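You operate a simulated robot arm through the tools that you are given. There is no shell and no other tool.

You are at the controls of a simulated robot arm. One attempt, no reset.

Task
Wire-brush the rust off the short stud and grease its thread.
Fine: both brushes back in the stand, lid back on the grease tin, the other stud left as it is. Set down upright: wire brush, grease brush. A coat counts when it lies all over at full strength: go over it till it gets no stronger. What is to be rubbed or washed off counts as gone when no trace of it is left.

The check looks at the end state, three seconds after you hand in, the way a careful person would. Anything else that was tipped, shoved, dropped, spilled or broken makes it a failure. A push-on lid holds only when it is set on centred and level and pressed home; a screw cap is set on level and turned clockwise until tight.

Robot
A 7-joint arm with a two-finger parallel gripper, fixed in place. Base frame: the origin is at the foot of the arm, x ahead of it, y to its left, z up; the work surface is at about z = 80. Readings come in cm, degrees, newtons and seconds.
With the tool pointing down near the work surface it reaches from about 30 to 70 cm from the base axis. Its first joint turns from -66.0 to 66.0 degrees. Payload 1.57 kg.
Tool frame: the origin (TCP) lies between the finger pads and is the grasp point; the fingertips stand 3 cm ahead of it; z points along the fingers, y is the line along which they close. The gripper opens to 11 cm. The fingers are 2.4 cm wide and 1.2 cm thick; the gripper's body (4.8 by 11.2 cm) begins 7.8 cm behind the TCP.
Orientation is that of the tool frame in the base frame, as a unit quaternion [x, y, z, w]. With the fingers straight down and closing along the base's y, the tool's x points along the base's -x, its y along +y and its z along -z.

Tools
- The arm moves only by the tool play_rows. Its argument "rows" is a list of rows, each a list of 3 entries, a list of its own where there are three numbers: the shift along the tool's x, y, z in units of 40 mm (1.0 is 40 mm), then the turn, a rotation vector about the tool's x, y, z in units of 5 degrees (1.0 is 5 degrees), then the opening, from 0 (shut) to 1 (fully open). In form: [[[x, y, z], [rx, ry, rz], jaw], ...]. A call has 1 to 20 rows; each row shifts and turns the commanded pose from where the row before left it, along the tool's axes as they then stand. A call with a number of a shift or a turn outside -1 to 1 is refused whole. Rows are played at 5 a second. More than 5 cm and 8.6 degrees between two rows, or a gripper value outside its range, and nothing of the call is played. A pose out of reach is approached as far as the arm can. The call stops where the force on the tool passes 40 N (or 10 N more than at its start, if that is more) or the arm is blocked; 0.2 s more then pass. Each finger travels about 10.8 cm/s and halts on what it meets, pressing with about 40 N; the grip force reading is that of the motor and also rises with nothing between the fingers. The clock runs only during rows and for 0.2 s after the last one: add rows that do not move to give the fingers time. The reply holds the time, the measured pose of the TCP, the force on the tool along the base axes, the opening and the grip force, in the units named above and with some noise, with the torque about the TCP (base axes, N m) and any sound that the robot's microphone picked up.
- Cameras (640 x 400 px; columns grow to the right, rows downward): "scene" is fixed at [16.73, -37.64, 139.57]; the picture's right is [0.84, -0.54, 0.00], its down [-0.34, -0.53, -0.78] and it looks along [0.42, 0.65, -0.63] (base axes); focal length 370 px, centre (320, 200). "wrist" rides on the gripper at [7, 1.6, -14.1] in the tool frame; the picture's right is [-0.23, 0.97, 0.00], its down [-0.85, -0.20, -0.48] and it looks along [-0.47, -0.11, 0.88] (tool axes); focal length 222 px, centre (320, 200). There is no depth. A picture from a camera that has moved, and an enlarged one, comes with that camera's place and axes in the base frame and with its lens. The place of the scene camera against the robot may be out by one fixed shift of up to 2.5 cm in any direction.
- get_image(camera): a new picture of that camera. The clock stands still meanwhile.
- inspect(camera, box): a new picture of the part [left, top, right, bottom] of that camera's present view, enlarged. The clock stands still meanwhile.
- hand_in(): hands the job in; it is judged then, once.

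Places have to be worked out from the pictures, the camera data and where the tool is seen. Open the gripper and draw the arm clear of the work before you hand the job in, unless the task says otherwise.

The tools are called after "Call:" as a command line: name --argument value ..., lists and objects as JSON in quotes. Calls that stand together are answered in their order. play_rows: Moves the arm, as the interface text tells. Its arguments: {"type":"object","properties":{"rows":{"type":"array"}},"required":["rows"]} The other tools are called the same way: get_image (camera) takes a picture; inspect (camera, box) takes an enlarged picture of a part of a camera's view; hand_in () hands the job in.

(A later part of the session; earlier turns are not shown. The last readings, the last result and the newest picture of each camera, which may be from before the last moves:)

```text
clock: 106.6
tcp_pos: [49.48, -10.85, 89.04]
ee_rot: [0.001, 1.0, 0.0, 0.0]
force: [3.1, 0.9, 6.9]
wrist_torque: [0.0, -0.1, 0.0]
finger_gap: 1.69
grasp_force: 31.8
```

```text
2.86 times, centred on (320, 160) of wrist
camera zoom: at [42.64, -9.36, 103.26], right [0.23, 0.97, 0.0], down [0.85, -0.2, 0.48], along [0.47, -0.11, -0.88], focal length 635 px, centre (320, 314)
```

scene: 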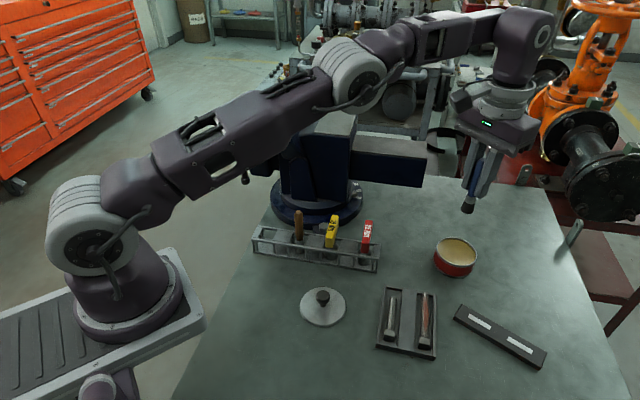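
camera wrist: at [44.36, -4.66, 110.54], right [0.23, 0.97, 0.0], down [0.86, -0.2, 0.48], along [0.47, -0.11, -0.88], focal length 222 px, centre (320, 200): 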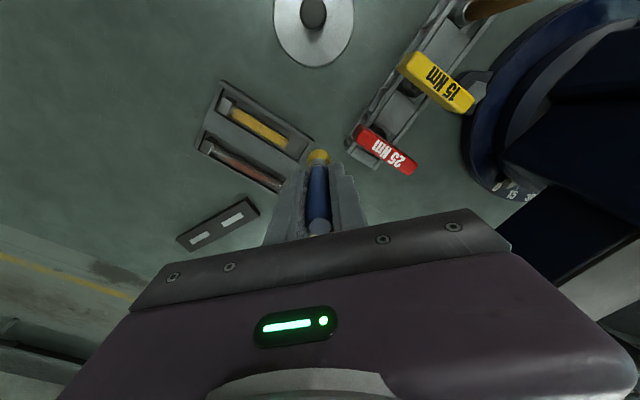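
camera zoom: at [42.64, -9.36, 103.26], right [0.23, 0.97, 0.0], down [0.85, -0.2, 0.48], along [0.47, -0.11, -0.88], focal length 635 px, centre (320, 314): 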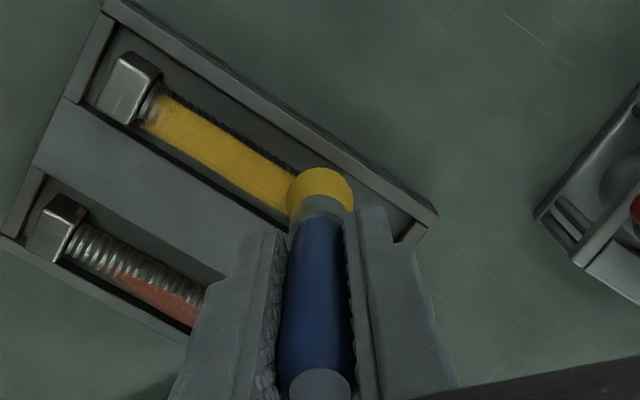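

Sweep back toward the head along the axis with a lateral rub near the head end.

Call:
play_rows --rows '[[[-0.02, -0.02, 0.004], [0, 0, 0], 0], [[0.0625, -0.0625, -0.002], [0, 0, 0], 0], [[0.0625, -0.0625, -0.002], [0, 0, 0], 0], [[0.0625, -0.0625, -0.002], [0, 0, 0], 0], [[0.0625, -0.0625, -0.002], [0, 0, 0], 0], [[0.0625, -0.0625, -0.002], [0, 0, 0], 0], [[0.0625, -0.0625, -0.002], [0, 0, 0], 0], [[0.0625, -0.0625, -0.002], [0, 0, 0], 0], [[0.0625, -0.0625, -0.002], [0, 0, 0], 0], [[0.0625, -0.0625, -0.002], [0, 0, 0], 0], [[0.0625, -0.0625, -0.002], [0, 0, 0], 0], [[0.0625, -0.0625, -0.002], [0, 0, 0], 0], [[0.0625, -0.0625, -0.002], [0, 0, 0], 0], [[0.0625, -0.0625, -0.002], [0, 0, 0], 0], [[0, 0, 0], [0, 0, 0], 0]]'

Call:
inspect --camera "scene" --box '[360, 270, 430, 350]'

```text
clock: 109.8
tcp_pos: [46.44, -14.14, 89.11]
ee_rot: [0.001, 1.0, 0.0, 0.0]
force: [0.7, 1.3, 2.6]
wrist_torque: [0.04, -0.01, -0.02]
finger_gap: 1.7
grasp_force: 32.0
```

```text
5.00 times, centred on (395, 310) of scene
camera zoom: at [16.73, -37.64, 139.57], right [0.84, -0.54, 0.0], down [-0.34, -0.53, -0.78], along [0.42, 0.65, -0.63], focal length 1849 px, centre (-55, -350)
```

zoom: 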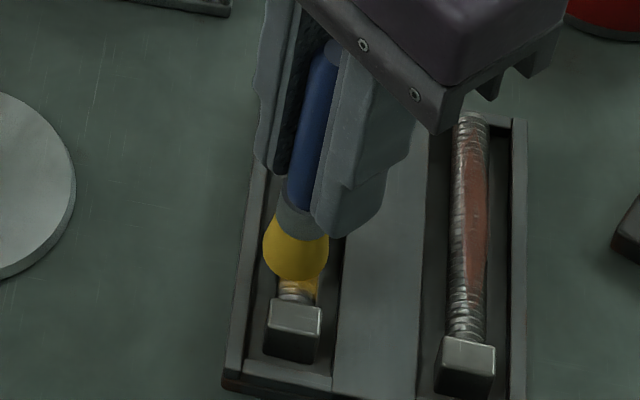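

Rub near the head: approach by ~0.45 cm with a bit more pressure, lateral movement both ways.

Call:
play_rows --rows '[[[0.04, -0.04, 0.014], [0, 0, 0], 0], [[0.04, -0.04, 0], [0, 0, 0], 0], [[0.05, 0.05, 0], [0, 0, 0], 0], [[-0.05, -0.05, 0], [0, 0, 0], 0], [[-0.05, -0.05, 0], [0, 0, 0], 0], [[-0.05, -0.05, 0], [0, 0, 0], 0], [[0.05, 0.05, 0], [0, 0, 0], 0], [[0.05, 0.05, 0], [0, 0, 0], 0], [[0, 0, 0], [0, 0, 0], 0]]'

Call:
inspect --camera "scene" --box '[360, 270, 430, 350]'

Call:
inspect --camera "wrist" --box '[260, 110, 360, 200]'

```text
clock: 111.8
tcp_pos: [46.2, -14.47, 89.17]
ee_rot: [0.0, 1.0, 0.0, -0.001]
force: [0.6, 0.2, 3.2]
wrist_torque: [-0.03, -0.04, -0.02]
finger_gap: 1.69
grasp_force: 31.7
```

```text
5.00 times, centred on (395, 310) of scene
camera zoom: at [16.73, -37.64, 139.57], right [0.84, -0.54, 0.0], down [-0.34, -0.53, -0.78], along [0.42, 0.65, -0.63], focal length 1849 px, centre (-55, -350)
```

zoom: 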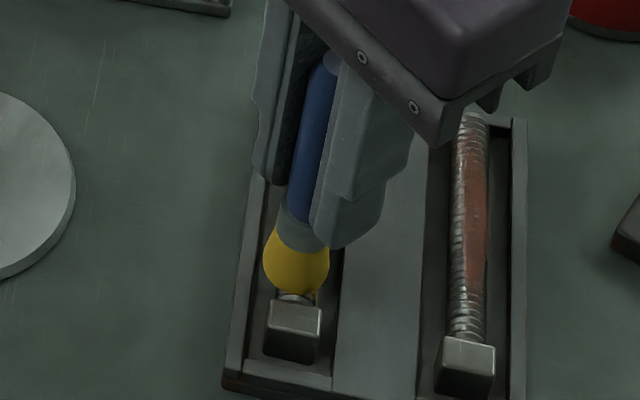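

```text
4.44 times, centred on (310, 155) of wrist
camera zoom: at [39.18, -12.93, 103.32], right [0.23, 0.97, 0.0], down [0.85, -0.2, 0.48], along [0.47, -0.11, -0.88], focal length 987 px, centre (364, 400)
```

zoom: 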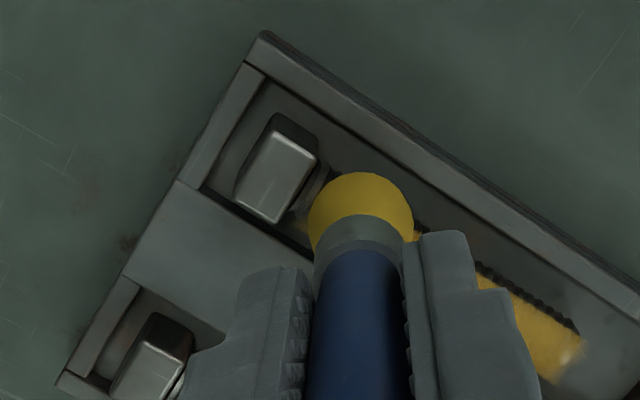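

Lift and inspect the coat again.

Call:
play_rows --rows '[[[-0.06, 0.06, 0], [0, 0, 0], 0], [[-0.06, 0.06, 0], [0, 0, 0], 0], [[0, 0, -0.5], [0, 0, 0], 0], [[0, 0, -0.7], [0, 0, 0], 0], [[0.6, 0.4, -0.3], [0, 0, 0], 0], [[0.6, 0.4, 0], [0, 0, 0], 0], [[0, 0, 0], [0, 0, 0], 0]]'

Call:
inspect --camera "scene" --box '[382, 290, 402, 340]'

Call:
get_image --camera "wrist"

```text
clock: 113.4
tcp_pos: [41.75, -10.82, 94.96]
ee_rot: [0.0, 1.0, 0.0, 0.0]
force: [0.1, 0.1, -0.2]
wrist_torque: [-0.02, 0.02, -0.01]
finger_gap: 1.69
grasp_force: 32.0
```

```text
8.00 times, centred on (392, 315) of scene
camera zoom: at [16.73, -37.64, 139.57], right [0.84, -0.54, 0.0], down [-0.34, -0.53, -0.78], along [0.42, 0.65, -0.63], focal length 2959 px, centre (-256, -720)
```

zoom: 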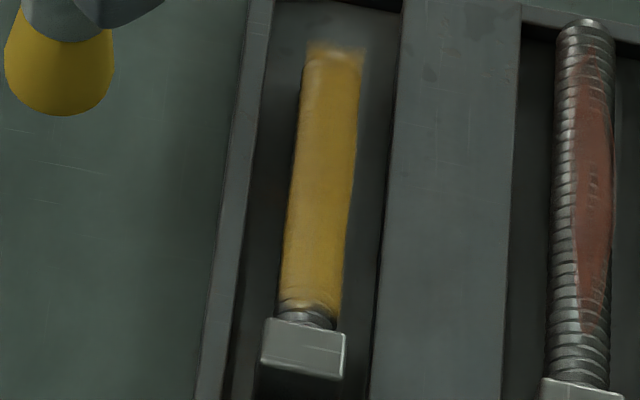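

```text
taken
camera wrist: at [34.78, -9.19, 109.3], right [0.23, 0.97, 0.0], down [0.85, -0.2, 0.48], along [0.47, -0.11, -0.88], focal length 222 px, centre (320, 200)
```

wrist: 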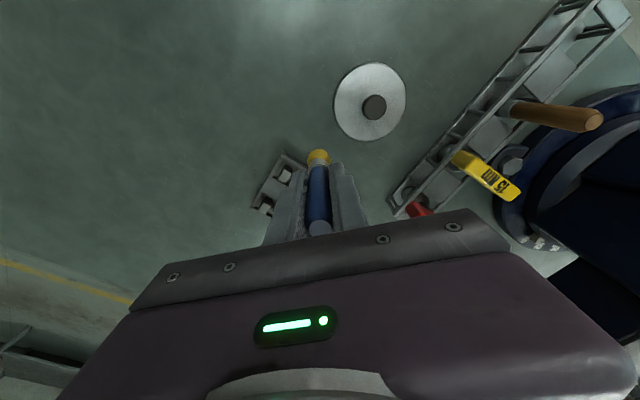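

The tip shows a yellowish area slightly past the end; zoom in harder to understand it.

Call:
inspect --camera "scene" --box '[384, 288, 404, 308]'

Call:
inspect --camera "scene" --box '[382, 318, 402, 338]'

```text
16.00 times, centred on (394, 298) of scene
camera zoom: at [16.73, -37.64, 139.57], right [0.84, -0.54, 0.0], down [-0.34, -0.53, -0.78], along [0.42, 0.65, -0.63], focal length 5918 px, centre (-864, -1368)
```

zoom: 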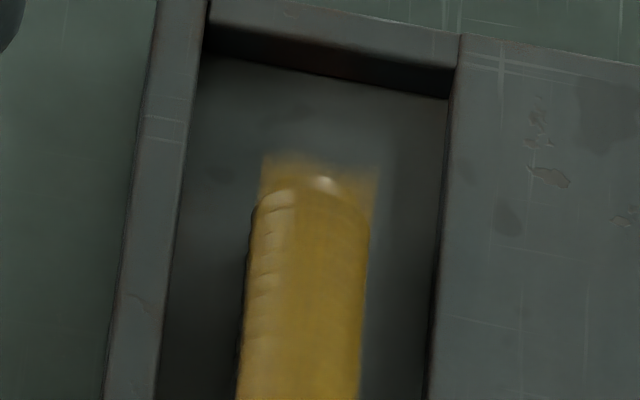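

```text
16.00 times, centred on (392, 328) of scene
camera zoom: at [16.73, -37.64, 139.57], right [0.84, -0.54, 0.0], down [-0.34, -0.53, -0.78], along [0.42, 0.65, -0.63], focal length 5918 px, centre (-832, -1848)
```

zoom: 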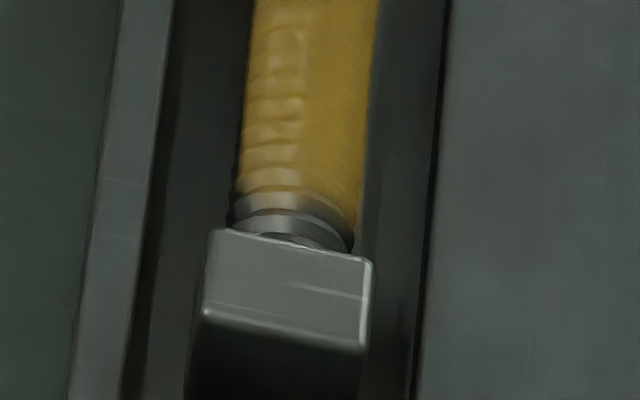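

The coat seems rendered as a thin strip over the stud top. I view it with the wrist camera from the same spot as before to compare ends.

Call:
play_rows --rows '[[[-0.6, 0.1, -0.3], [0, 0, 0], 0], [[-0.6, 0.3, 0], [0, 0, 0], 0], [[-0.6, 0.4, 0], [0, 0, 0], 0], [[-0.6, 0.4, 0], [0, 0, 0], 0], [[0, 0, 0], [0, 0, 0], 0]]'

Call:
inspect --camera "wrist" --box '[210, 75, 310, 175]'

Call:
inspect --camera "wrist" --box '[240, 80, 290, 160]'

```text
clock: 114.6
tcp_pos: [51.21, -6.0, 96.27]
ee_rot: [0.0, 1.0, 0.0, 0.001]
force: [0.3, 0.4, -0.3]
wrist_torque: [-0.01, -0.02, 0.03]
finger_gap: 1.67
grasp_force: 32.6
```

```text
4.00 times, centred on (260, 125) of wrist
camera zoom: at [44.42, -4.48, 110.48], right [0.23, 0.97, 0.0], down [0.86, -0.2, 0.48], along [0.47, -0.11, -0.88], focal length 888 px, centre (560, 500)
```

zoom: 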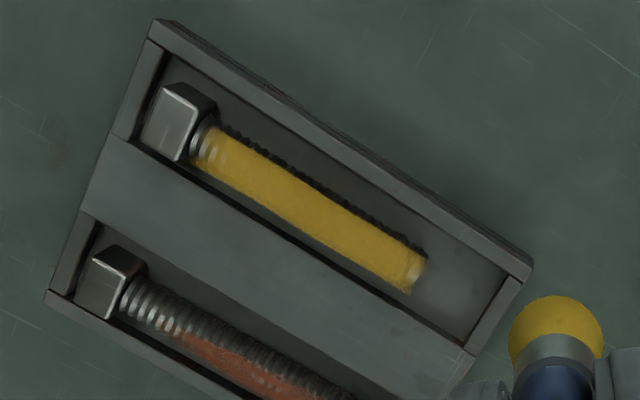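

```text
5.00 times, centred on (265, 120) of wrist
camera zoom: at [44.42, -4.48, 110.48], right [0.23, 0.97, 0.0], down [0.86, -0.2, 0.48], along [0.47, -0.11, -0.88], focal length 1111 px, centre (595, 600)
```

zoom: 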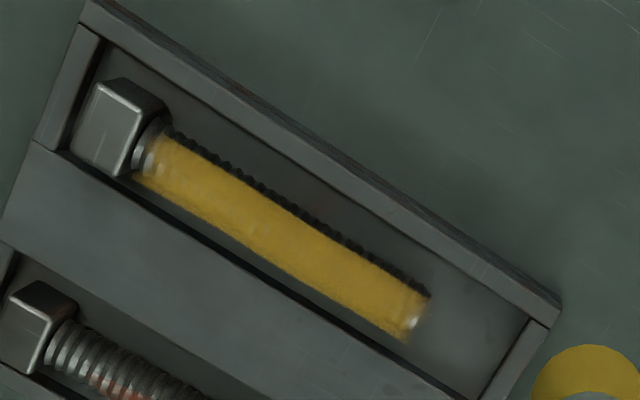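

Coat is solid; ends have a soft fade. I'll do another reinforcement at the head end and a last full pass, then compare for any change.

Call:
play_rows --rows '[[[0.39, -0.65, 0], [0, 0, 0], 0], [[0.39, -0.65, 0], [0, 0, 0], 0], [[0.4, -0.7, 0.2], [0, 0, 0], 0], [[0, 0, 0.6], [0, 0, 0], 0], [[0, 0, 0.6], [0, 0, 0], 0], [[0, 0, 0.25], [0, 0, 0], 0], [[0, 0, 0.05], [0, 0, 0], 0], [[0, 0, 0], [0, 0, 0], 0]]'

Call:
inspect --camera "scene" --box '[360, 270, 430, 350]'

```text
clock: 116.4
tcp_pos: [46.64, -14.19, 89.34]
ee_rot: [0.0, 1.0, 0.0, 0.0]
force: [0.9, 0.3, -0.4]
wrist_torque: [0.0, 0.0, -0.02]
finger_gap: 1.67
grasp_force: 32.5
```

```text
5.00 times, centred on (395, 310) of scene
camera zoom: at [16.73, -37.64, 139.57], right [0.84, -0.54, 0.0], down [-0.34, -0.53, -0.78], along [0.42, 0.65, -0.63], focal length 1849 px, centre (-55, -350)
```

zoom: 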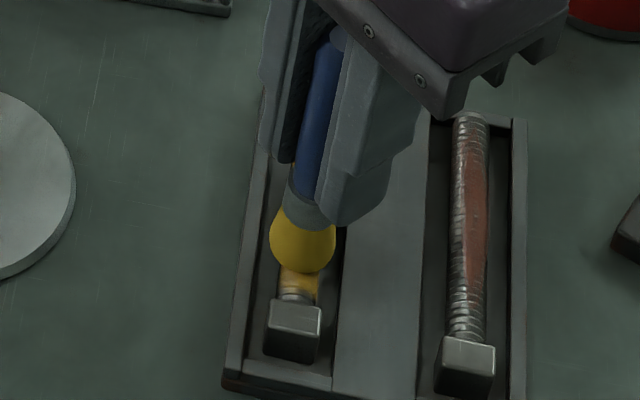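

Lower to contact.

Call:
play_rows --rows '[[[0, 0, 0.035], [0, 0, 0], 0], [[0, 0, 0.01], [0, 0, 0], 0], [[0, 0, 0], [0, 0, 0], 0]]'

```text
clock: 117.2
tcp_pos: [46.65, -14.08, 89.31]
ee_rot: [0.001, 1.0, 0.0, 0.0]
force: [0.0, 0.2, -0.4]
wrist_torque: [0.0, 0.02, -0.01]
finger_gap: 1.67
grasp_force: 32.3
```

Call:
play_rows --rows '[[[0, 0, 0.03], [0, 0, 0], 0], [[0, 0, 0], [0, 0, 0], 0]]'

```text
clock: 117.8
tcp_pos: [46.64, -14.08, 89.13]
ee_rot: [0.0, 1.0, 0.0, 0.0]
force: [-0.1, 0.4, -0.4]
wrist_torque: [0.02, 0.0, -0.03]
finger_gap: 1.66
grasp_force: 32.1
```

Call:
play_rows --rows '[[[0, 0, 0.02], [0, 0, 0], 0], [[0, 0, 0.01], [0, 0, 0], 0], [[0, 0, 0], [0, 0, 0], 0]]'

```text
clock: 118.6
tcp_pos: [46.67, -14.11, 89.05]
ee_rot: [0.0, 1.0, 0.0, -0.001]
force: [-1.2, 0.4, 7.4]
wrist_torque: [-0.06, 0.08, -0.02]
finger_gap: 1.68
grasp_force: 32.4
```

Contact (7 N). Approach the head in small steps with lateral rubs.

Call:
play_rows --rows '[[[0.04, -0.04, 0.004], [0, 0, 0], 0], [[0.04, -0.04, 0], [0, 0, 0], 0], [[0.04, -0.04, 0], [0, 0, 0], 0], [[0.04, 0.04, 0], [0, 0, 0], 0], [[0.04, 0.04, 0], [0, 0, 0], 0], [[-0.04, -0.04, 0], [0, 0, 0], 0], [[-0.04, -0.04, 0], [0, 0, 0], 0], [[-0.04, -0.04, 0], [0, 0, 0], 0], [[-0.04, -0.04, 0], [0, 0, 0], 0], [[0.04, 0.04, 0], [0, 0, 0], 0], [[0.04, 0.04, 0], [0, 0, 0], 0], [[0.02, -0.02, 0], [0, 0, 0], 0], [[0.0, 0.0, 0], [0, 0, 0], 0]]'

Call:
inspect --camera "scene" --box '[360, 270, 430, 350]'

```text
clock: 121.4
tcp_pos: [46.11, -14.58, 89.05]
ee_rot: [0.0, 1.0, 0.001, 0.0]
force: [0.4, 0.0, 0.3]
wrist_torque: [0.0, -0.01, 0.02]
finger_gap: 1.71
grasp_force: 32.3
```

```text
5.00 times, centred on (395, 310) of scene
camera zoom: at [16.73, -37.64, 139.57], right [0.84, -0.54, 0.0], down [-0.34, -0.53, -0.78], along [0.42, 0.65, -0.63], focal length 1849 px, centre (-55, -350)
```

zoom: 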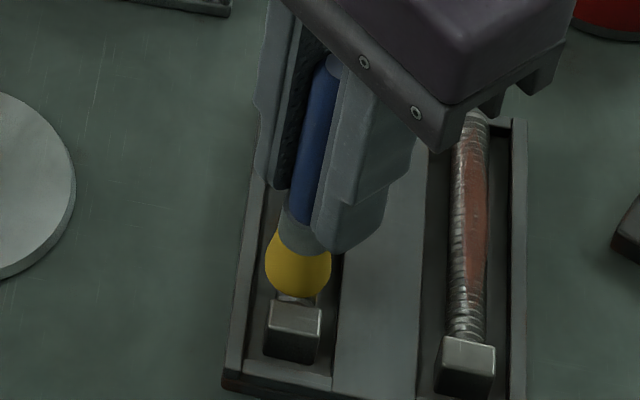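

Force dropped; press 0.8 mm more, small rubs near head, then sweep to the tip.

Call:
play_rows --rows '[[[0, 0, 0.02], [0, 0, 0], 0], [[-0.04, 0.04, 0], [0, 0, 0], 0], [[0.04, -0.04, 0], [0, 0, 0], 0], [[-0.04, 0.04, 0], [0, 0, 0], 0], [[0.04, -0.04, 0], [0, 0, 0], 0], [[0, 0, 0], [0, 0, 0], 0]]'

```text
clock: 122.8
tcp_pos: [46.24, -14.72, 88.99]
ee_rot: [0.0, 1.0, 0.0, 0.001]
force: [3.8, 2.0, 13.5]
wrist_torque: [0.0, -0.16, 0.0]
finger_gap: 1.66
grasp_force: 32.0
```

Call:
play_rows --rows '[[[-0.0625, 0.0625, 0.002], [0, 0, 0], 0], [[-0.0625, 0.0625, 0.002], [0, 0, 0], 0], [[-0.0625, 0.0625, 0.002], [0, 0, 0], 0], [[-0.0625, 0.0625, 0.002], [0, 0, 0], 0], [[-0.0625, 0.0625, 0.002], [0, 0, 0], 0], [[-0.0625, 0.0625, 0.002], [0, 0, 0], 0], [[-0.0625, 0.0625, 0.002], [0, 0, 0], 0], [[-0.0625, 0.0625, 0.003], [0, 0, 0], 0], [[-0.0625, 0.0625, 0.003], [0, 0, 0], 0], [[-0.0625, 0.0625, 0.003], [0, 0, 0], 0], [[-0.0625, 0.0625, 0.003], [0, 0, 0], 0], [[-0.0625, 0.0625, 0.003], [0, 0, 0], 0], [[-0.0625, 0.0625, 0.003], [0, 0, 0], 0], [[-0.0625, 0.0625, 0.003], [0, 0, 0], 0], [[-0.05, 0.05, 0.002], [0, 0, 0], 0], [[0, 0, 0], [0, 0, 0], 0]]'

Call:
inspect --camera "scene" --box '[360, 270, 430, 350]'

```text
clock: 126.2
tcp_pos: [49.84, -10.87, 88.88]
ee_rot: [0.0, 1.0, 0.0, 0.0]
force: [-1.3, -1.0, 10.3]
wrist_torque: [-0.07, 0.02, 0.03]
finger_gap: 1.68
grasp_force: 32.0
```

```text
5.00 times, centred on (395, 310) of scene
camera zoom: at [16.71, -37.64, 139.57], right [0.84, -0.54, 0.0], down [-0.34, -0.53, -0.78], along [0.42, 0.65, -0.63], focal length 1849 px, centre (-55, -350)
```

zoom: 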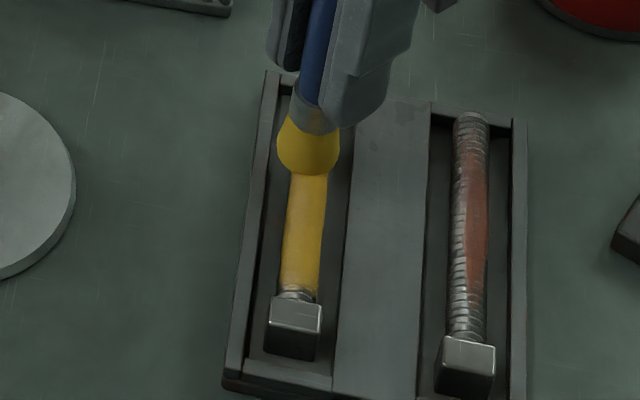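

Finish with small lateral rubs at the tip, then lift to the comparison viewpoint.

Call:
play_rows --rows '[[[-0.05, 0.05, 0.004], [0, 0, 0], 0], [[0.04, 0.04, 0], [0, 0, 0], 0], [[-0.04, -0.04, 0], [0, 0, 0], 0], [[-0.04, -0.04, 0], [0, 0, 0], 0], [[0.04, 0.04, 0], [0, 0, 0], 0], [[0.05, -0.05, 0], [0, 0, 0], 0], [[-0.06, 0.06, 0], [0, 0, 0], 0], [[0, 0, 0], [0, 0, 0], 0], [[0, 0, -0.4], [0, 0, 0], 0], [[0, 0, -0.7], [0, 0, 0], 0], [[-0.1, 0.55, -0.5], [0, 0, 0], 0], [[-0.15, 0.6, -0.2], [0, 0, 0], 0], [[0, 0, 0], [0, 0, 0], 0]]'

Call:
inspect --camera "wrist" --box '[210, 75, 310, 175]'

Call:
inspect --camera "scene" --box '[382, 290, 402, 340]'

Call:
inspect --camera "scene" --box '[382, 318, 402, 338]'

```text
clock: 129.0
tcp_pos: [50.95, -6.02, 96.28]
ee_rot: [0.0, 1.0, -0.001, -0.001]
force: [0.3, 0.1, 0.0]
wrist_torque: [0.02, 0.01, 0.03]
finger_gap: 1.68
grasp_force: 31.7
```

```text
4.00 times, centred on (260, 125) of wrist
camera zoom: at [44.06, -4.5, 110.32], right [0.23, 0.97, 0.0], down [0.85, -0.2, 0.48], along [0.47, -0.11, -0.88], focal length 888 px, centre (560, 500)
```

zoom: 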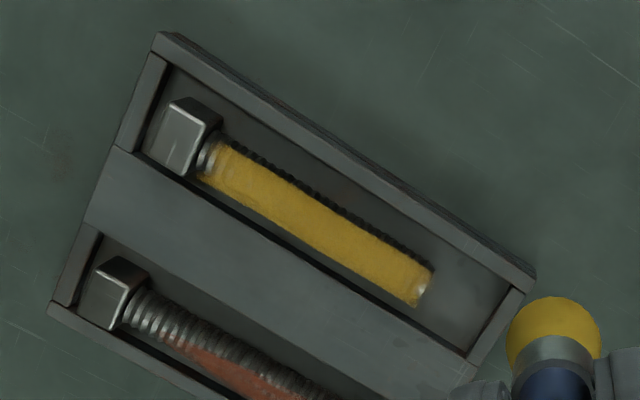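

```text
8.00 times, centred on (392, 315) of scene
camera zoom: at [16.73, -37.64, 139.57], right [0.84, -0.54, 0.0], down [-0.34, -0.53, -0.78], along [0.42, 0.65, -0.63], focal length 2959 px, centre (-256, -720)
```

zoom: 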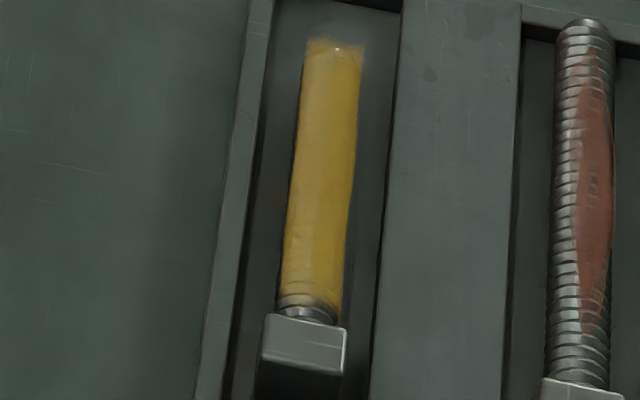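

```text
16.00 times, centred on (392, 328) of scene
camera zoom: at [16.73, -37.64, 139.57], right [0.84, -0.54, 0.0], down [-0.34, -0.53, -0.78], along [0.42, 0.65, -0.63], focal length 5918 px, centre (-832, -1848)
```

zoom: 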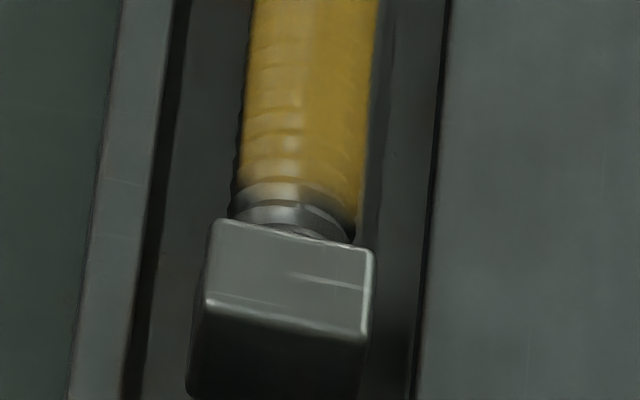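

The coat now looks uniformly strong, and extra rubbing no longer changes it. I take the grease brush back above its slot.

Call:
play_rows --rows '[[[0, 0, -0.73], [0, 0, 0], 0], [[0, 0, -0.73], [0, 0, 0], 0], [[0, 0, -0.73], [0, 0, 0], 0], [[0.486, 0.754, 0], [0, 0, 0], 0], [[0.486, 0.754, 0], [0, 0, 0], 0], [[0.486, 0.754, 0], [0, 0, 0], 0], [[0.486, 0.754, 0], [0, 0, 0], 0], [[0.486, 0.754, 0], [0, 0, 0], 0], [[0.486, 0.754, 0], [0, 0, 0], 0], [[0.486, 0.754, 0], [0, 0, 0], 0], [[0, 0, 0], [0, 0, 0], 0], [[0, 0, 0], [0, 0, 0], 0]]'

Call:
inspect --camera "scene" --box '[220, 110, 340, 270]'

Call:
inspect --camera "wrist" --box '[240, 90, 400, 230]'

```text
clock: 131.6
tcp_pos: [37.41, 15.1, 104.79]
ee_rot: [0.0, 1.0, 0.0, 0.0]
force: [0.9, -0.1, -1.2]
wrist_torque: [0.03, 0.02, -0.02]
finger_gap: 1.68
grasp_force: 32.3
```

```text
2.50 times, centred on (280, 190) of scene
camera zoom: at [16.73, -37.64, 139.57], right [0.84, -0.54, 0.0], down [-0.34, -0.53, -0.78], along [0.42, 0.65, -0.63], focal length 925 px, centre (420, 225)
```

zoom: 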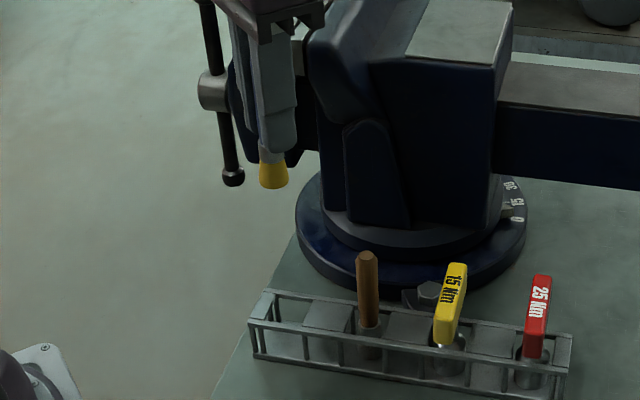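

```text
2.86 times, centred on (320, 160) of wrist
camera zoom: at [30.46, 16.63, 119.01], right [0.23, 0.97, 0.0], down [0.85, -0.2, 0.48], along [0.47, -0.11, -0.88], focal length 635 px, centre (320, 314)
```

zoom: 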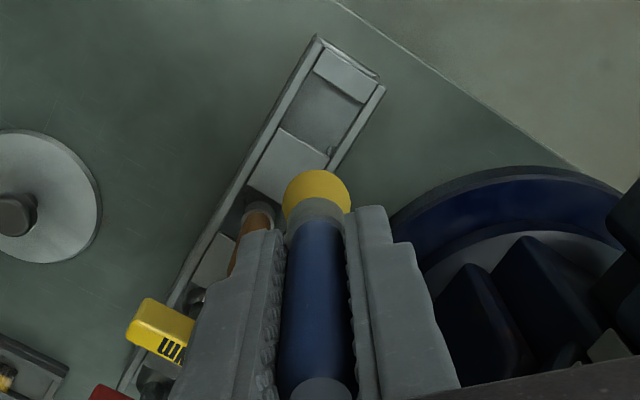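

Brush looks vertical, having slid up ~0.5 cm in the grip. Descend toward the slot.

Call:
play_rows --rows '[[[0, 0, 0.7], [0, 0, 0], 0], [[0, 0, 0.7], [0, 0, 0], 0], [[0, 0, 0.7], [0, 0, 0], 0], [[0, 0, 0.6], [0, 0, 0], 0], [[0, 0, 0.4], [0, 0, 0], 0], [[0, 0, 0], [0, 0, 0], 0]]'

Call:
inspect --camera "scene" --box '[220, 170, 340, 270]'

Call:
inspect --camera "wrist" --box '[240, 90, 400, 230]'

```text
clock: 133.0
tcp_pos: [37.43, 15.04, 92.3]
ee_rot: [0.0, 1.0, 0.0, 0.0]
force: [-0.3, 0.7, -1.0]
wrist_torque: [-0.02, 0.01, 0.02]
finger_gap: 1.67
grasp_force: 31.8
```

```text
4.00 times, centred on (280, 220) of scene
camera zoom: at [16.73, -37.64, 139.57], right [0.84, -0.54, 0.0], down [-0.34, -0.53, -0.78], along [0.42, 0.65, -0.63], focal length 1480 px, centre (480, 120)
```

zoom: 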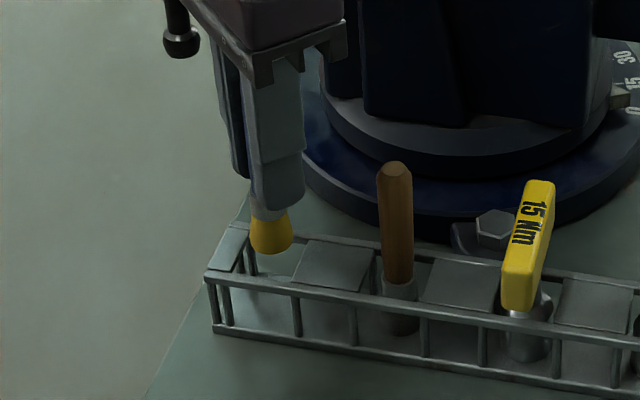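

```text
2.86 times, centred on (320, 160) of wrist
camera zoom: at [30.53, 16.57, 106.51], right [0.23, 0.97, 0.0], down [0.85, -0.2, 0.48], along [0.47, -0.11, -0.88], focal length 635 px, centre (320, 314)
```

zoom: 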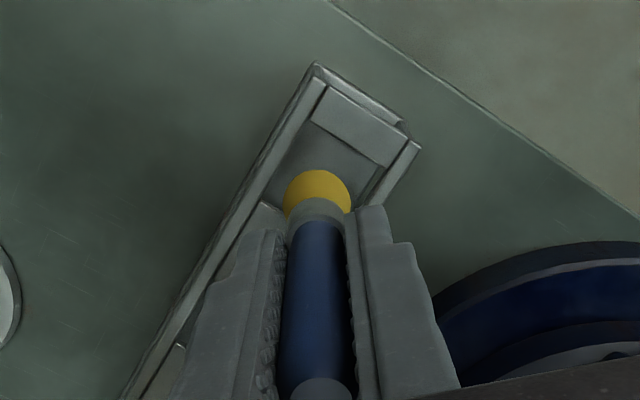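

Aligned. Continue down to 88.3.

Call:
play_rows --rows '[[[0.02, 0.01, 0.3], [0, 0, 0], 0], [[0, 0, 0.3], [0, 0, 0], 0], [[0, 0, 0.25], [0, 0, 0], 0], [[0, 0, 0.15], [0, 0, 0], 0], [[0, 0, 0], [0, 0, 0], 0]]'

Call:
inspect --camera "scene" --box '[220, 170, 340, 270]'

```text
clock: 134.2
tcp_pos: [37.48, 14.99, 88.35]
ee_rot: [0.0, 1.0, -0.001, 0.0]
force: [0.4, 0.7, -1.3]
wrist_torque: [-0.02, -0.01, 0.02]
finger_gap: 1.68
grasp_force: 32.1
```

```text
4.00 times, centred on (280, 220) of scene
camera zoom: at [16.73, -37.64, 139.57], right [0.84, -0.54, 0.0], down [-0.34, -0.53, -0.78], along [0.42, 0.65, -0.63], focal length 1480 px, centre (480, 120)
```

zoom: 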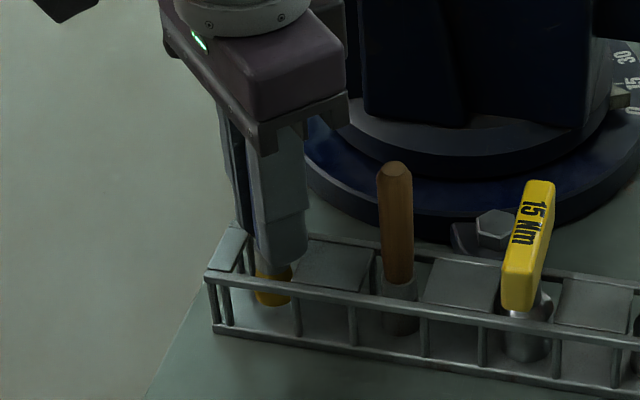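

Brush is in the slot; small steps to the floor.

Call:
play_rows --rows '[[[0, 0, 0.06], [0, 0, 0], 0], [[0, 0, 0.05], [0, 0, 0], 0], [[0, 0, 0.03], [0, 0, 0], 0], [[0, 0, 0], [0, 0, 0], 0]]'

```text
clock: 135.2
tcp_pos: [37.34, 15.11, 87.85]
ee_rot: [-0.001, 1.0, 0.001, 0.001]
force: [-0.6, 1.0, -0.8]
wrist_torque: [0.0, -0.03, 0.0]
finger_gap: 1.67
grasp_force: 31.9
```

Call:
play_rows --rows '[[[0, 0, 0.03], [0, 0, 0], 0], [[0, 0, 0.03], [0, 0, 0], 0], [[0, 0, 0], [0, 0, 0], 0]]'

```text
clock: 136.0
tcp_pos: [37.42, 15.13, 87.54]
ee_rot: [0.0, 1.0, 0.0, 0.0]
force: [0.3, 0.2, -1.1]
wrist_torque: [-0.01, 0.0, -0.01]
finger_gap: 1.69
grasp_force: 31.9
```

Call:
play_rows --rows '[[[0, 0, 0.025], [0, 0, 0], 0], [[0, 0, 0.02], [0, 0, 0], 0], [[0, 0, 0], [0, 0, 0], 0]]'

```text
clock: 136.7
tcp_pos: [37.39, 15.12, 87.51]
ee_rot: [0.0, 1.0, 0.0, 0.0]
force: [-4.7, 0.1, 10.0]
wrist_torque: [-0.09, 0.14, -0.05]
finger_gap: 1.67
grasp_force: 32.3
stopped in row 3: the force on the tool passed its limit at 44 N (the readings are from after the stop); the commanded pose is now the measured one
```

Floor reached (stopped at 44 N, now 10 N). Check the view, then release.

Call:
inspect --camera "scene" --box '[240, 190, 300, 260]'

Call:
inspect --camera "wrist" --box '[240, 90, 400, 230]'

```text
5.71 times, centred on (270, 225) of scene
camera zoom: at [16.71, -37.64, 139.57], right [0.84, -0.54, 0.0], down [-0.34, -0.53, -0.78], along [0.42, 0.65, -0.63], focal length 2114 px, centre (606, 57)
```

zoom: 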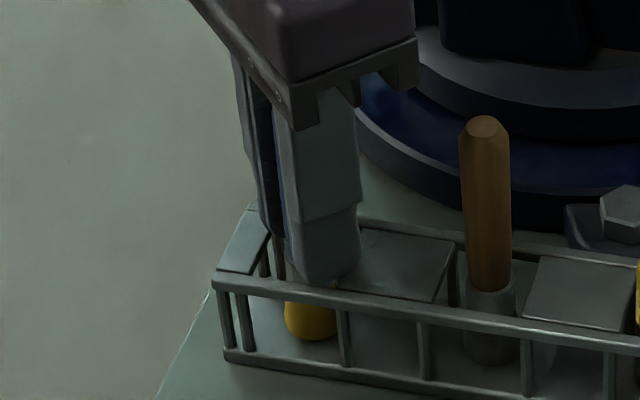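

```text
2.86 times, centred on (320, 160) of wrist
camera zoom: at [30.38, 16.66, 101.72], right [0.23, 0.97, 0.0], down [0.85, -0.2, 0.48], along [0.47, -0.11, -0.88], focal length 635 px, centre (320, 314)
```

zoom: 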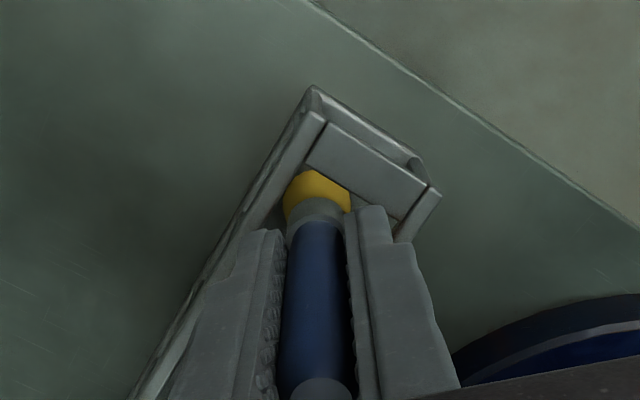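

Looks right (height matches the floor after the 0.5 cm slip). Release.

Call:
play_rows --rows '[[[0, 0, 0], [0, 0, 0], 0.17], [[0, 0, 0], [0, 0, 0], 0.25], [[0, 0, 0], [0, 0, 0], 0.35], [[0, 0, 0], [0, 0, 0], 0.45], [[0, 0, 0], [0, 0, 0], 0.45]]'

Call:
inspect --camera "wrist" --box '[240, 90, 400, 230]'

Call:
inspect --camera "scene" --box '[240, 190, 300, 260]'

```text
clock: 137.8
tcp_pos: [37.44, 15.02, 87.47]
ee_rot: [0.001, 1.0, 0.0, 0.001]
force: [0.2, 7.3, 25.0]
wrist_torque: [-0.33, 0.14, -0.13]
finger_gap: 4.24
grasp_force: 0.0
```

```text
2.86 times, centred on (320, 160) of wrist
camera zoom: at [30.42, 16.67, 101.71], right [0.23, 0.97, 0.0], down [0.85, -0.2, 0.48], along [0.47, -0.11, -0.88], focal length 635 px, centre (320, 314)
```

zoom: 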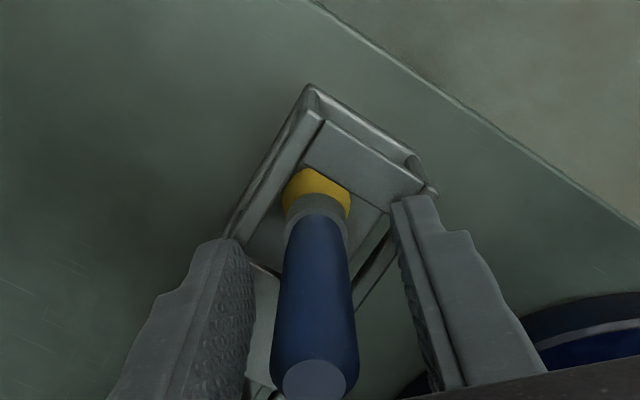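

```text
5.71 times, centred on (270, 225) of scene
camera zoom: at [16.7, -37.63, 139.58], right [0.84, -0.54, 0.0], down [-0.34, -0.53, -0.78], along [0.42, 0.65, -0.63], focal length 2114 px, centre (606, 57)
```

zoom: 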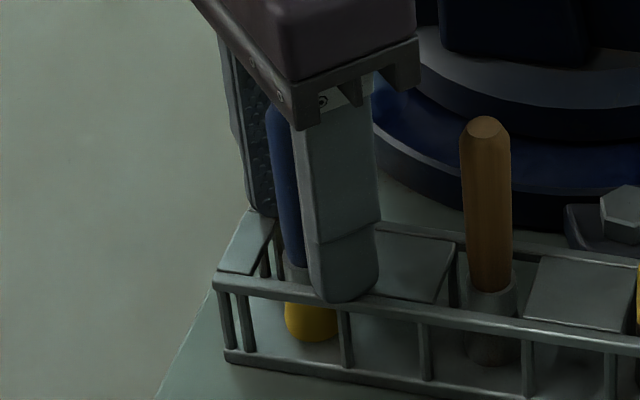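

A fingertip is resting on the stand's rail (25 N). I go straight up slowly to free it without widening.

Call:
play_rows --rows '[[[0, 0, -0.03], [0, 0, 0], 0.385], [[0, 0, -0.05], [0, 0, 0], 0.385], [[0, 0, -0.08], [0, 0, 0], 0.385], [[0, 0, 0], [0, 0, 0], 0.385]]'

Call:
inspect --camera "wrist" --box '[240, 90, 400, 230]'

Call:
inspect --camera "scene" --box '[240, 190, 300, 260]'

```text
clock: 138.8
tcp_pos: [37.29, 15.1, 88.03]
ee_rot: [0.0, 1.0, 0.0, 0.0]
force: [0.6, -0.6, -0.8]
wrist_torque: [0.01, -0.06, 0.0]
finger_gap: 4.24
grasp_force: 0.0
```

```text
2.86 times, centred on (320, 160) of wrist
camera zoom: at [30.4, 16.68, 102.3], right [0.23, 0.97, 0.0], down [0.85, -0.2, 0.48], along [0.47, -0.11, -0.88], focal length 635 px, centre (320, 314)
```

zoom: 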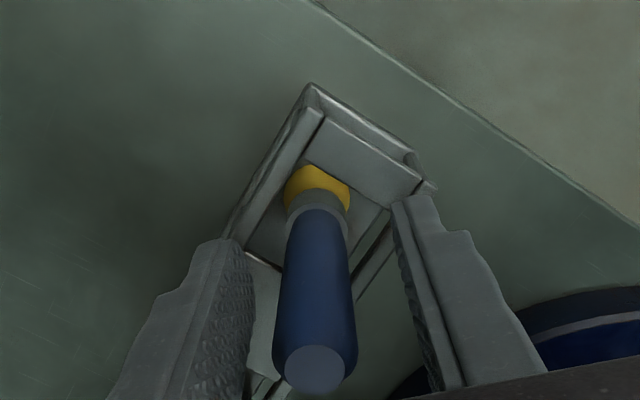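

```text
5.71 times, centred on (270, 225) of scene
camera zoom: at [16.73, -37.64, 139.57], right [0.84, -0.54, 0.0], down [-0.34, -0.53, -0.78], along [0.42, 0.65, -0.63], focal length 2114 px, centre (606, 57)
```

zoom: 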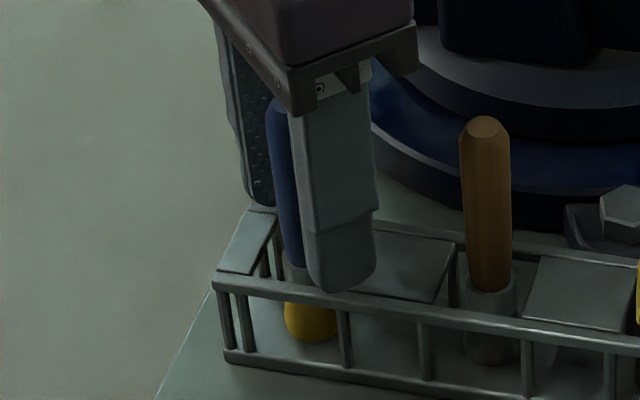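

Free now; stand unmoved and brush upright. Rise straight up and check the stand.

Call:
play_rows --rows '[[[0, 0, -0.3], [0, 0, 0], 0.385], [[0, 0, -0.6], [0, 0, 0], 0.4], [[0, 0, -0.8], [0, 0, 0], 0.4], [[0, 0, -0.8], [0, 0, 0], 0.4], [[0, 0, -0.8], [0, 0, 0], 0.45], [[0, -0.5, -0.5], [0, 0, 0], 0.45], [[0, -0.8, 0], [0, 0, 0], 0.45], [[0, -0.8, 0], [0, 0, 0], 0.45], [[0, 0, 0], [0, 0, 0], 0.45]]'

Call:
inspect --camera "scene" --box '[240, 190, 400, 290]'

Call:
get_image --camera "wrist"

```text
clock: 140.8
tcp_pos: [37.29, 6.66, 103.09]
ee_rot: [0.0, 1.0, 0.0, 0.001]
force: [0.5, -1.2, -0.5]
wrist_torque: [0.03, 0.02, -0.02]
finger_gap: 4.96
grasp_force: 0.1
```

```text
4.00 times, centred on (320, 240) of scene
camera zoom: at [16.73, -37.64, 139.57], right [0.84, -0.54, 0.0], down [-0.34, -0.53, -0.78], along [0.42, 0.65, -0.63], focal length 1480 px, centre (320, 40)
```

zoom: 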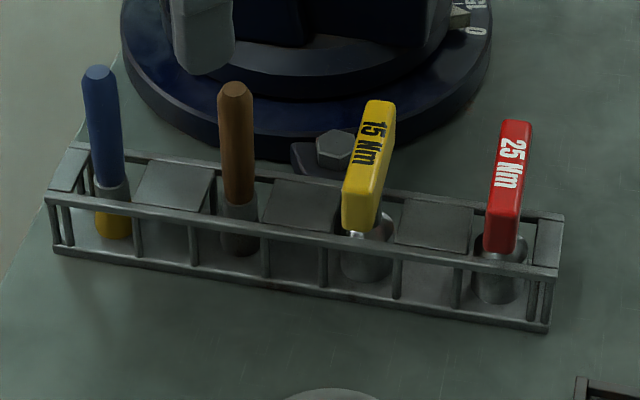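

```text
taken
camera wrist: at [30.38, 8.23, 117.37], right [0.23, 0.97, 0.0], down [0.85, -0.2, 0.48], along [0.47, -0.11, -0.88], focal length 222 px, centre (320, 200)
```

wrist: 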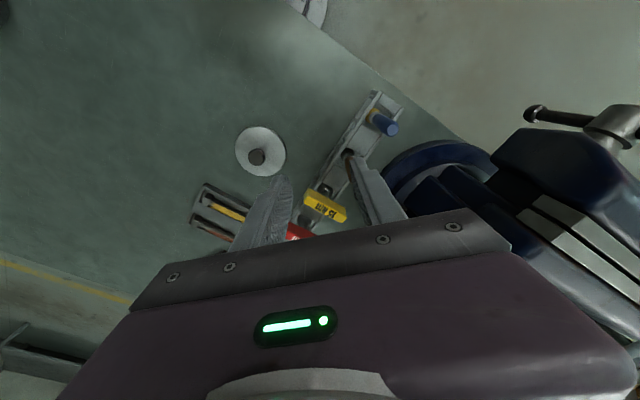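

Stand is exactly as at the start, both brushes upright. Now fetch the lid at (38.3,-3.9).

Call:
play_rows --rows '[[[-0.08, -0.88, 0], [0, 0, 0], 0.5], [[-0.08, -0.88, 0], [0, 0, 0], 0.5], [[-0.09, -0.88, 0], [0, 0, 0], 0.5], [[0, 0, 0.8], [0, 0, 0], 0.5], [[0, 0, 0.8], [0, 0, 0], 0.5], [[0, 0, 0.8], [0, 0, 0], 0.5], [[0, 0, 0.7], [0, 0, 0], 0.5], [[0, 0, 0], [0, 0, 0], 0.5]]'

Call:
inspect --camera "wrist" --box '[250, 110, 390, 230]'

Call:
inspect --camera "scene" --box '[270, 230, 380, 340]'

```text
clock: 142.7
tcp_pos: [38.29, -3.77, 90.95]
ee_rot: [0.001, 1.0, 0.0, 0.002]
force: [0.5, -0.4, 0.2]
wrist_torque: [-0.01, 0.04, 0.0]
finger_gap: 5.49
grasp_force: 0.0
```

```text
3.33 times, centred on (320, 170) of wrist
camera zoom: at [31.32, -2.28, 105.08], right [0.23, 0.97, 0.0], down [0.85, -0.2, 0.48], along [0.47, -0.11, -0.88], focal length 740 px, centre (320, 300)
```

zoom: 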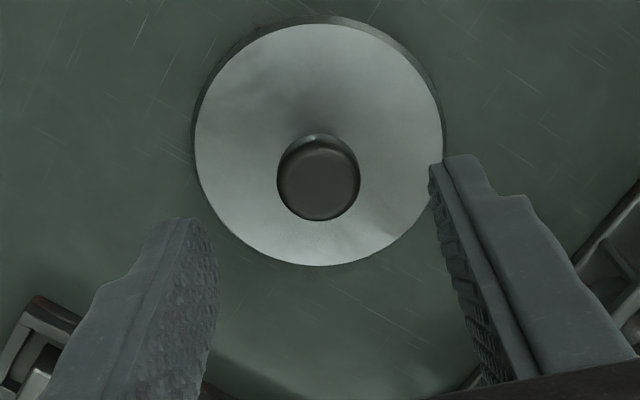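

```text
3.64 times, centred on (325, 285) of scene
camera zoom: at [16.73, -37.64, 139.57], right [0.84, -0.54, 0.0], down [-0.34, -0.53, -0.78], along [0.42, 0.65, -0.63], focal length 1345 px, centre (302, -109)
```

zoom: 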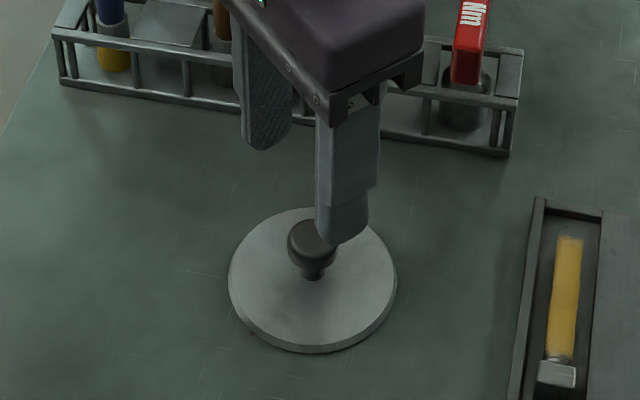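

Knob at about (38.4,-4.0). Adjust slightly and descend to the same grip height (85.2).

Call:
play_rows --rows '[[[-0.03, -0.04, 0.5], [0, 0, 0], 0.5], [[0, 0, 0.5], [0, 0, 0], 0.5], [[0, 0, 0.3], [0, 0, 0], 0.45], [[0, 0, 0.12], [0, 0, 0], 0.45], [[0, 0, 0], [0, 0, 0], 0.45]]'

Call:
inspect --camera "wrist" --box '[250, 110, 390, 230]'

```text
clock: 143.8
tcp_pos: [38.56, -3.95, 85.27]
ee_rot: [0.0, 1.0, 0.0, 0.001]
force: [-0.2, 0.4, -0.4]
wrist_torque: [-0.03, 0.01, 0.0]
finger_gap: 4.98
grasp_force: 0.2
```

```text
3.33 times, centred on (320, 170) of wrist
camera zoom: at [31.51, -2.45, 99.45], right [0.23, 0.97, 0.0], down [0.85, -0.2, 0.48], along [0.47, -0.11, -0.88], focal length 740 px, centre (320, 300)
```

zoom: 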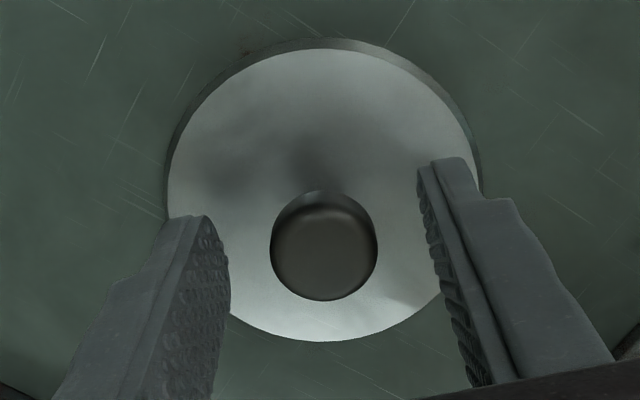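

Shift slightly and close on the knob.

Call:
play_rows --rows '[[[0.03, 0, 0], [0, 0, 0], 0.45], [[0, 0, 0], [0, 0, 0], 0.35], [[0, 0, 0], [0, 0, 0], 0.25], [[0, 0, 0], [0, 0, 0], 0.15], [[0, 0, 0], [0, 0, 0], 0.0], [[0, 0, 0], [0, 0, 0], 0.0], [[0, 0, 0], [0, 0, 0], 0.0]]'

Call:
play_rows --rows '[[[0, 0, -0.1], [0, 0, 0], 0], [[0, 0, -0.4], [0, 0, 0], 0], [[0, 0, -0.8], [0, 0, 0], 0], [[0, 0, -0.9], [0, 0, 0], 0], [[0, 0, -0.8], [0, 0, 0], 0], [[0, 0, 0], [0, 0, 0], 0]]'

Call:
inspect --camera "scene" --box '[270, 190, 380, 300]'

Call:
inspect --camera "wrist" --box '[250, 110, 390, 230]'

```text
clock: 145.4
tcp_pos: [38.38, -4.08, 85.28]
ee_rot: [0.0, 1.0, 0.0, 0.0]
force: [-0.2, -0.4, 0.5]
wrist_torque: [0.04, 0.0, -0.04]
finger_gap: 2.36
grasp_force: 36.2
```

```text
clock: 146.8
tcp_pos: [38.4, -4.04, 97.21]
ee_rot: [0.001, 1.0, 0.0, 0.0]
force: [-0.3, -0.1, -0.9]
wrist_torque: [-0.01, 0.05, 0.03]
finger_gap: 2.37
grasp_force: 36.1
```

```text
3.64 times, centred on (325, 245) of scene
camera zoom: at [16.73, -37.64, 139.57], right [0.84, -0.54, 0.0], down [-0.34, -0.53, -0.78], along [0.42, 0.65, -0.63], focal length 1345 px, centre (302, 36)
```

zoom: 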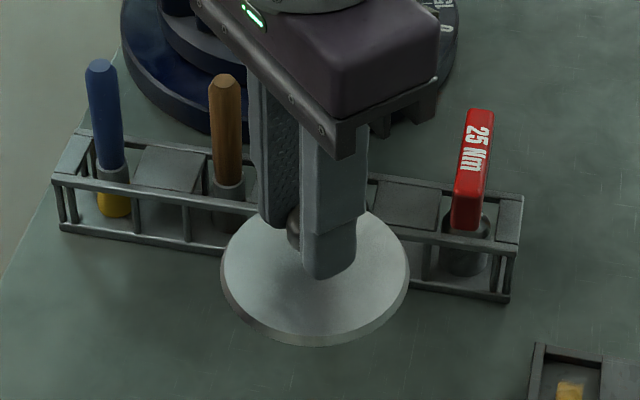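

```text
3.33 times, centred on (320, 170) of wrist
camera zoom: at [31.37, -2.48, 111.44], right [0.23, 0.97, 0.0], down [0.85, -0.2, 0.48], along [0.47, -0.11, -0.88], focal length 740 px, centre (320, 300)
```

zoom: 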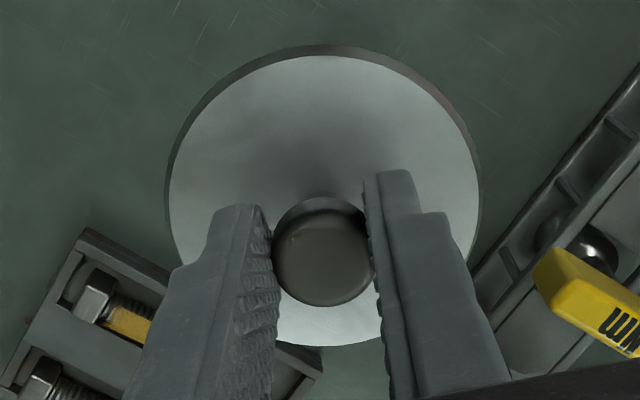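

Lid held level. Carry it back over the tin at (67.2,-9.9) at safe height.

Call:
play_rows --rows '[[[0, 0, -0.7], [0, 0, 0], 0], [[-0.7, -0.163, 0], [0, 0, 0], 0], [[-0.8, -0.163, 0], [0, 0, 0], 0], [[-0.8, -0.163, 0], [0, 0, 0], 0], [[-0.8, -0.163, 0], [0, 0, 0], 0], [[-0.8, -0.163, 0], [0, 0, 0], 0], [[-0.8, -0.163, 0], [0, 0, 0], 0], [[-0.8, -0.163, 0], [0, 0, 0], 0], [[-0.8, -0.163, 0], [0, 0, 0], 0], [[-0.8, -0.163, 0], [0, 0, 0], 0], [[-0.1, 0, 0.5], [0, 0, 0], 0], [[0, 0, 0.5], [0, 0, 0], 0], [[0, 0, 0], [0, 0, 0], 0], [[0, 0, 0], [0, 0, 0], 0]]'

Call:
inspect --camera "scene" --box '[410, 180, 500, 290]'

Call:
inspect --camera "wrist" --box '[250, 90, 390, 230]'

```text
clock: 149.8
tcp_pos: [67.11, -9.88, 95.98]
ee_rot: [0.001, 1.0, 0.0, 0.0]
force: [-1.0, -0.1, -0.5]
wrist_torque: [0.02, 0.0, 0.0]
finger_gap: 2.39
grasp_force: 35.8
```

```text
3.64 times, centred on (455, 235) of scene
camera zoom: at [16.73, -37.64, 139.57], right [0.84, -0.54, 0.0], down [-0.34, -0.53, -0.78], along [0.42, 0.65, -0.63], focal length 1345 px, centre (-171, 73)
```

zoom: 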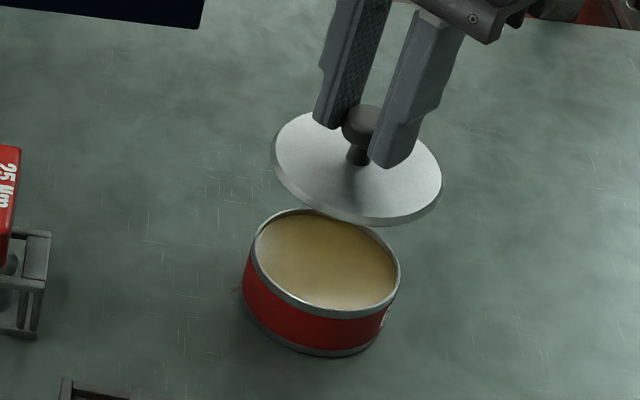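

```text
2.86 times, centred on (320, 160) of wrist
camera zoom: at [60.14, -8.32, 110.27], right [0.23, 0.97, 0.0], down [0.85, -0.2, 0.48], along [0.47, -0.11, -0.88], focal length 635 px, centre (320, 314)
```

zoom: 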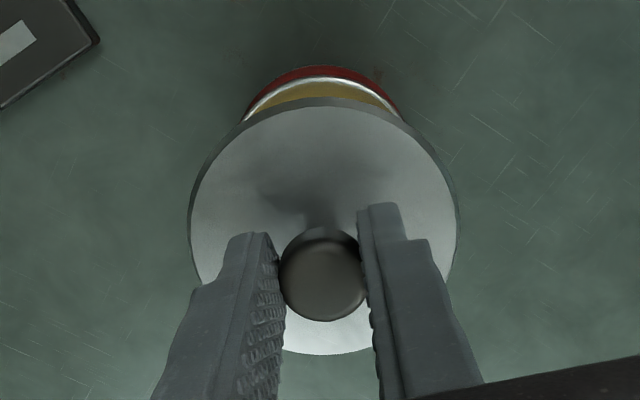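

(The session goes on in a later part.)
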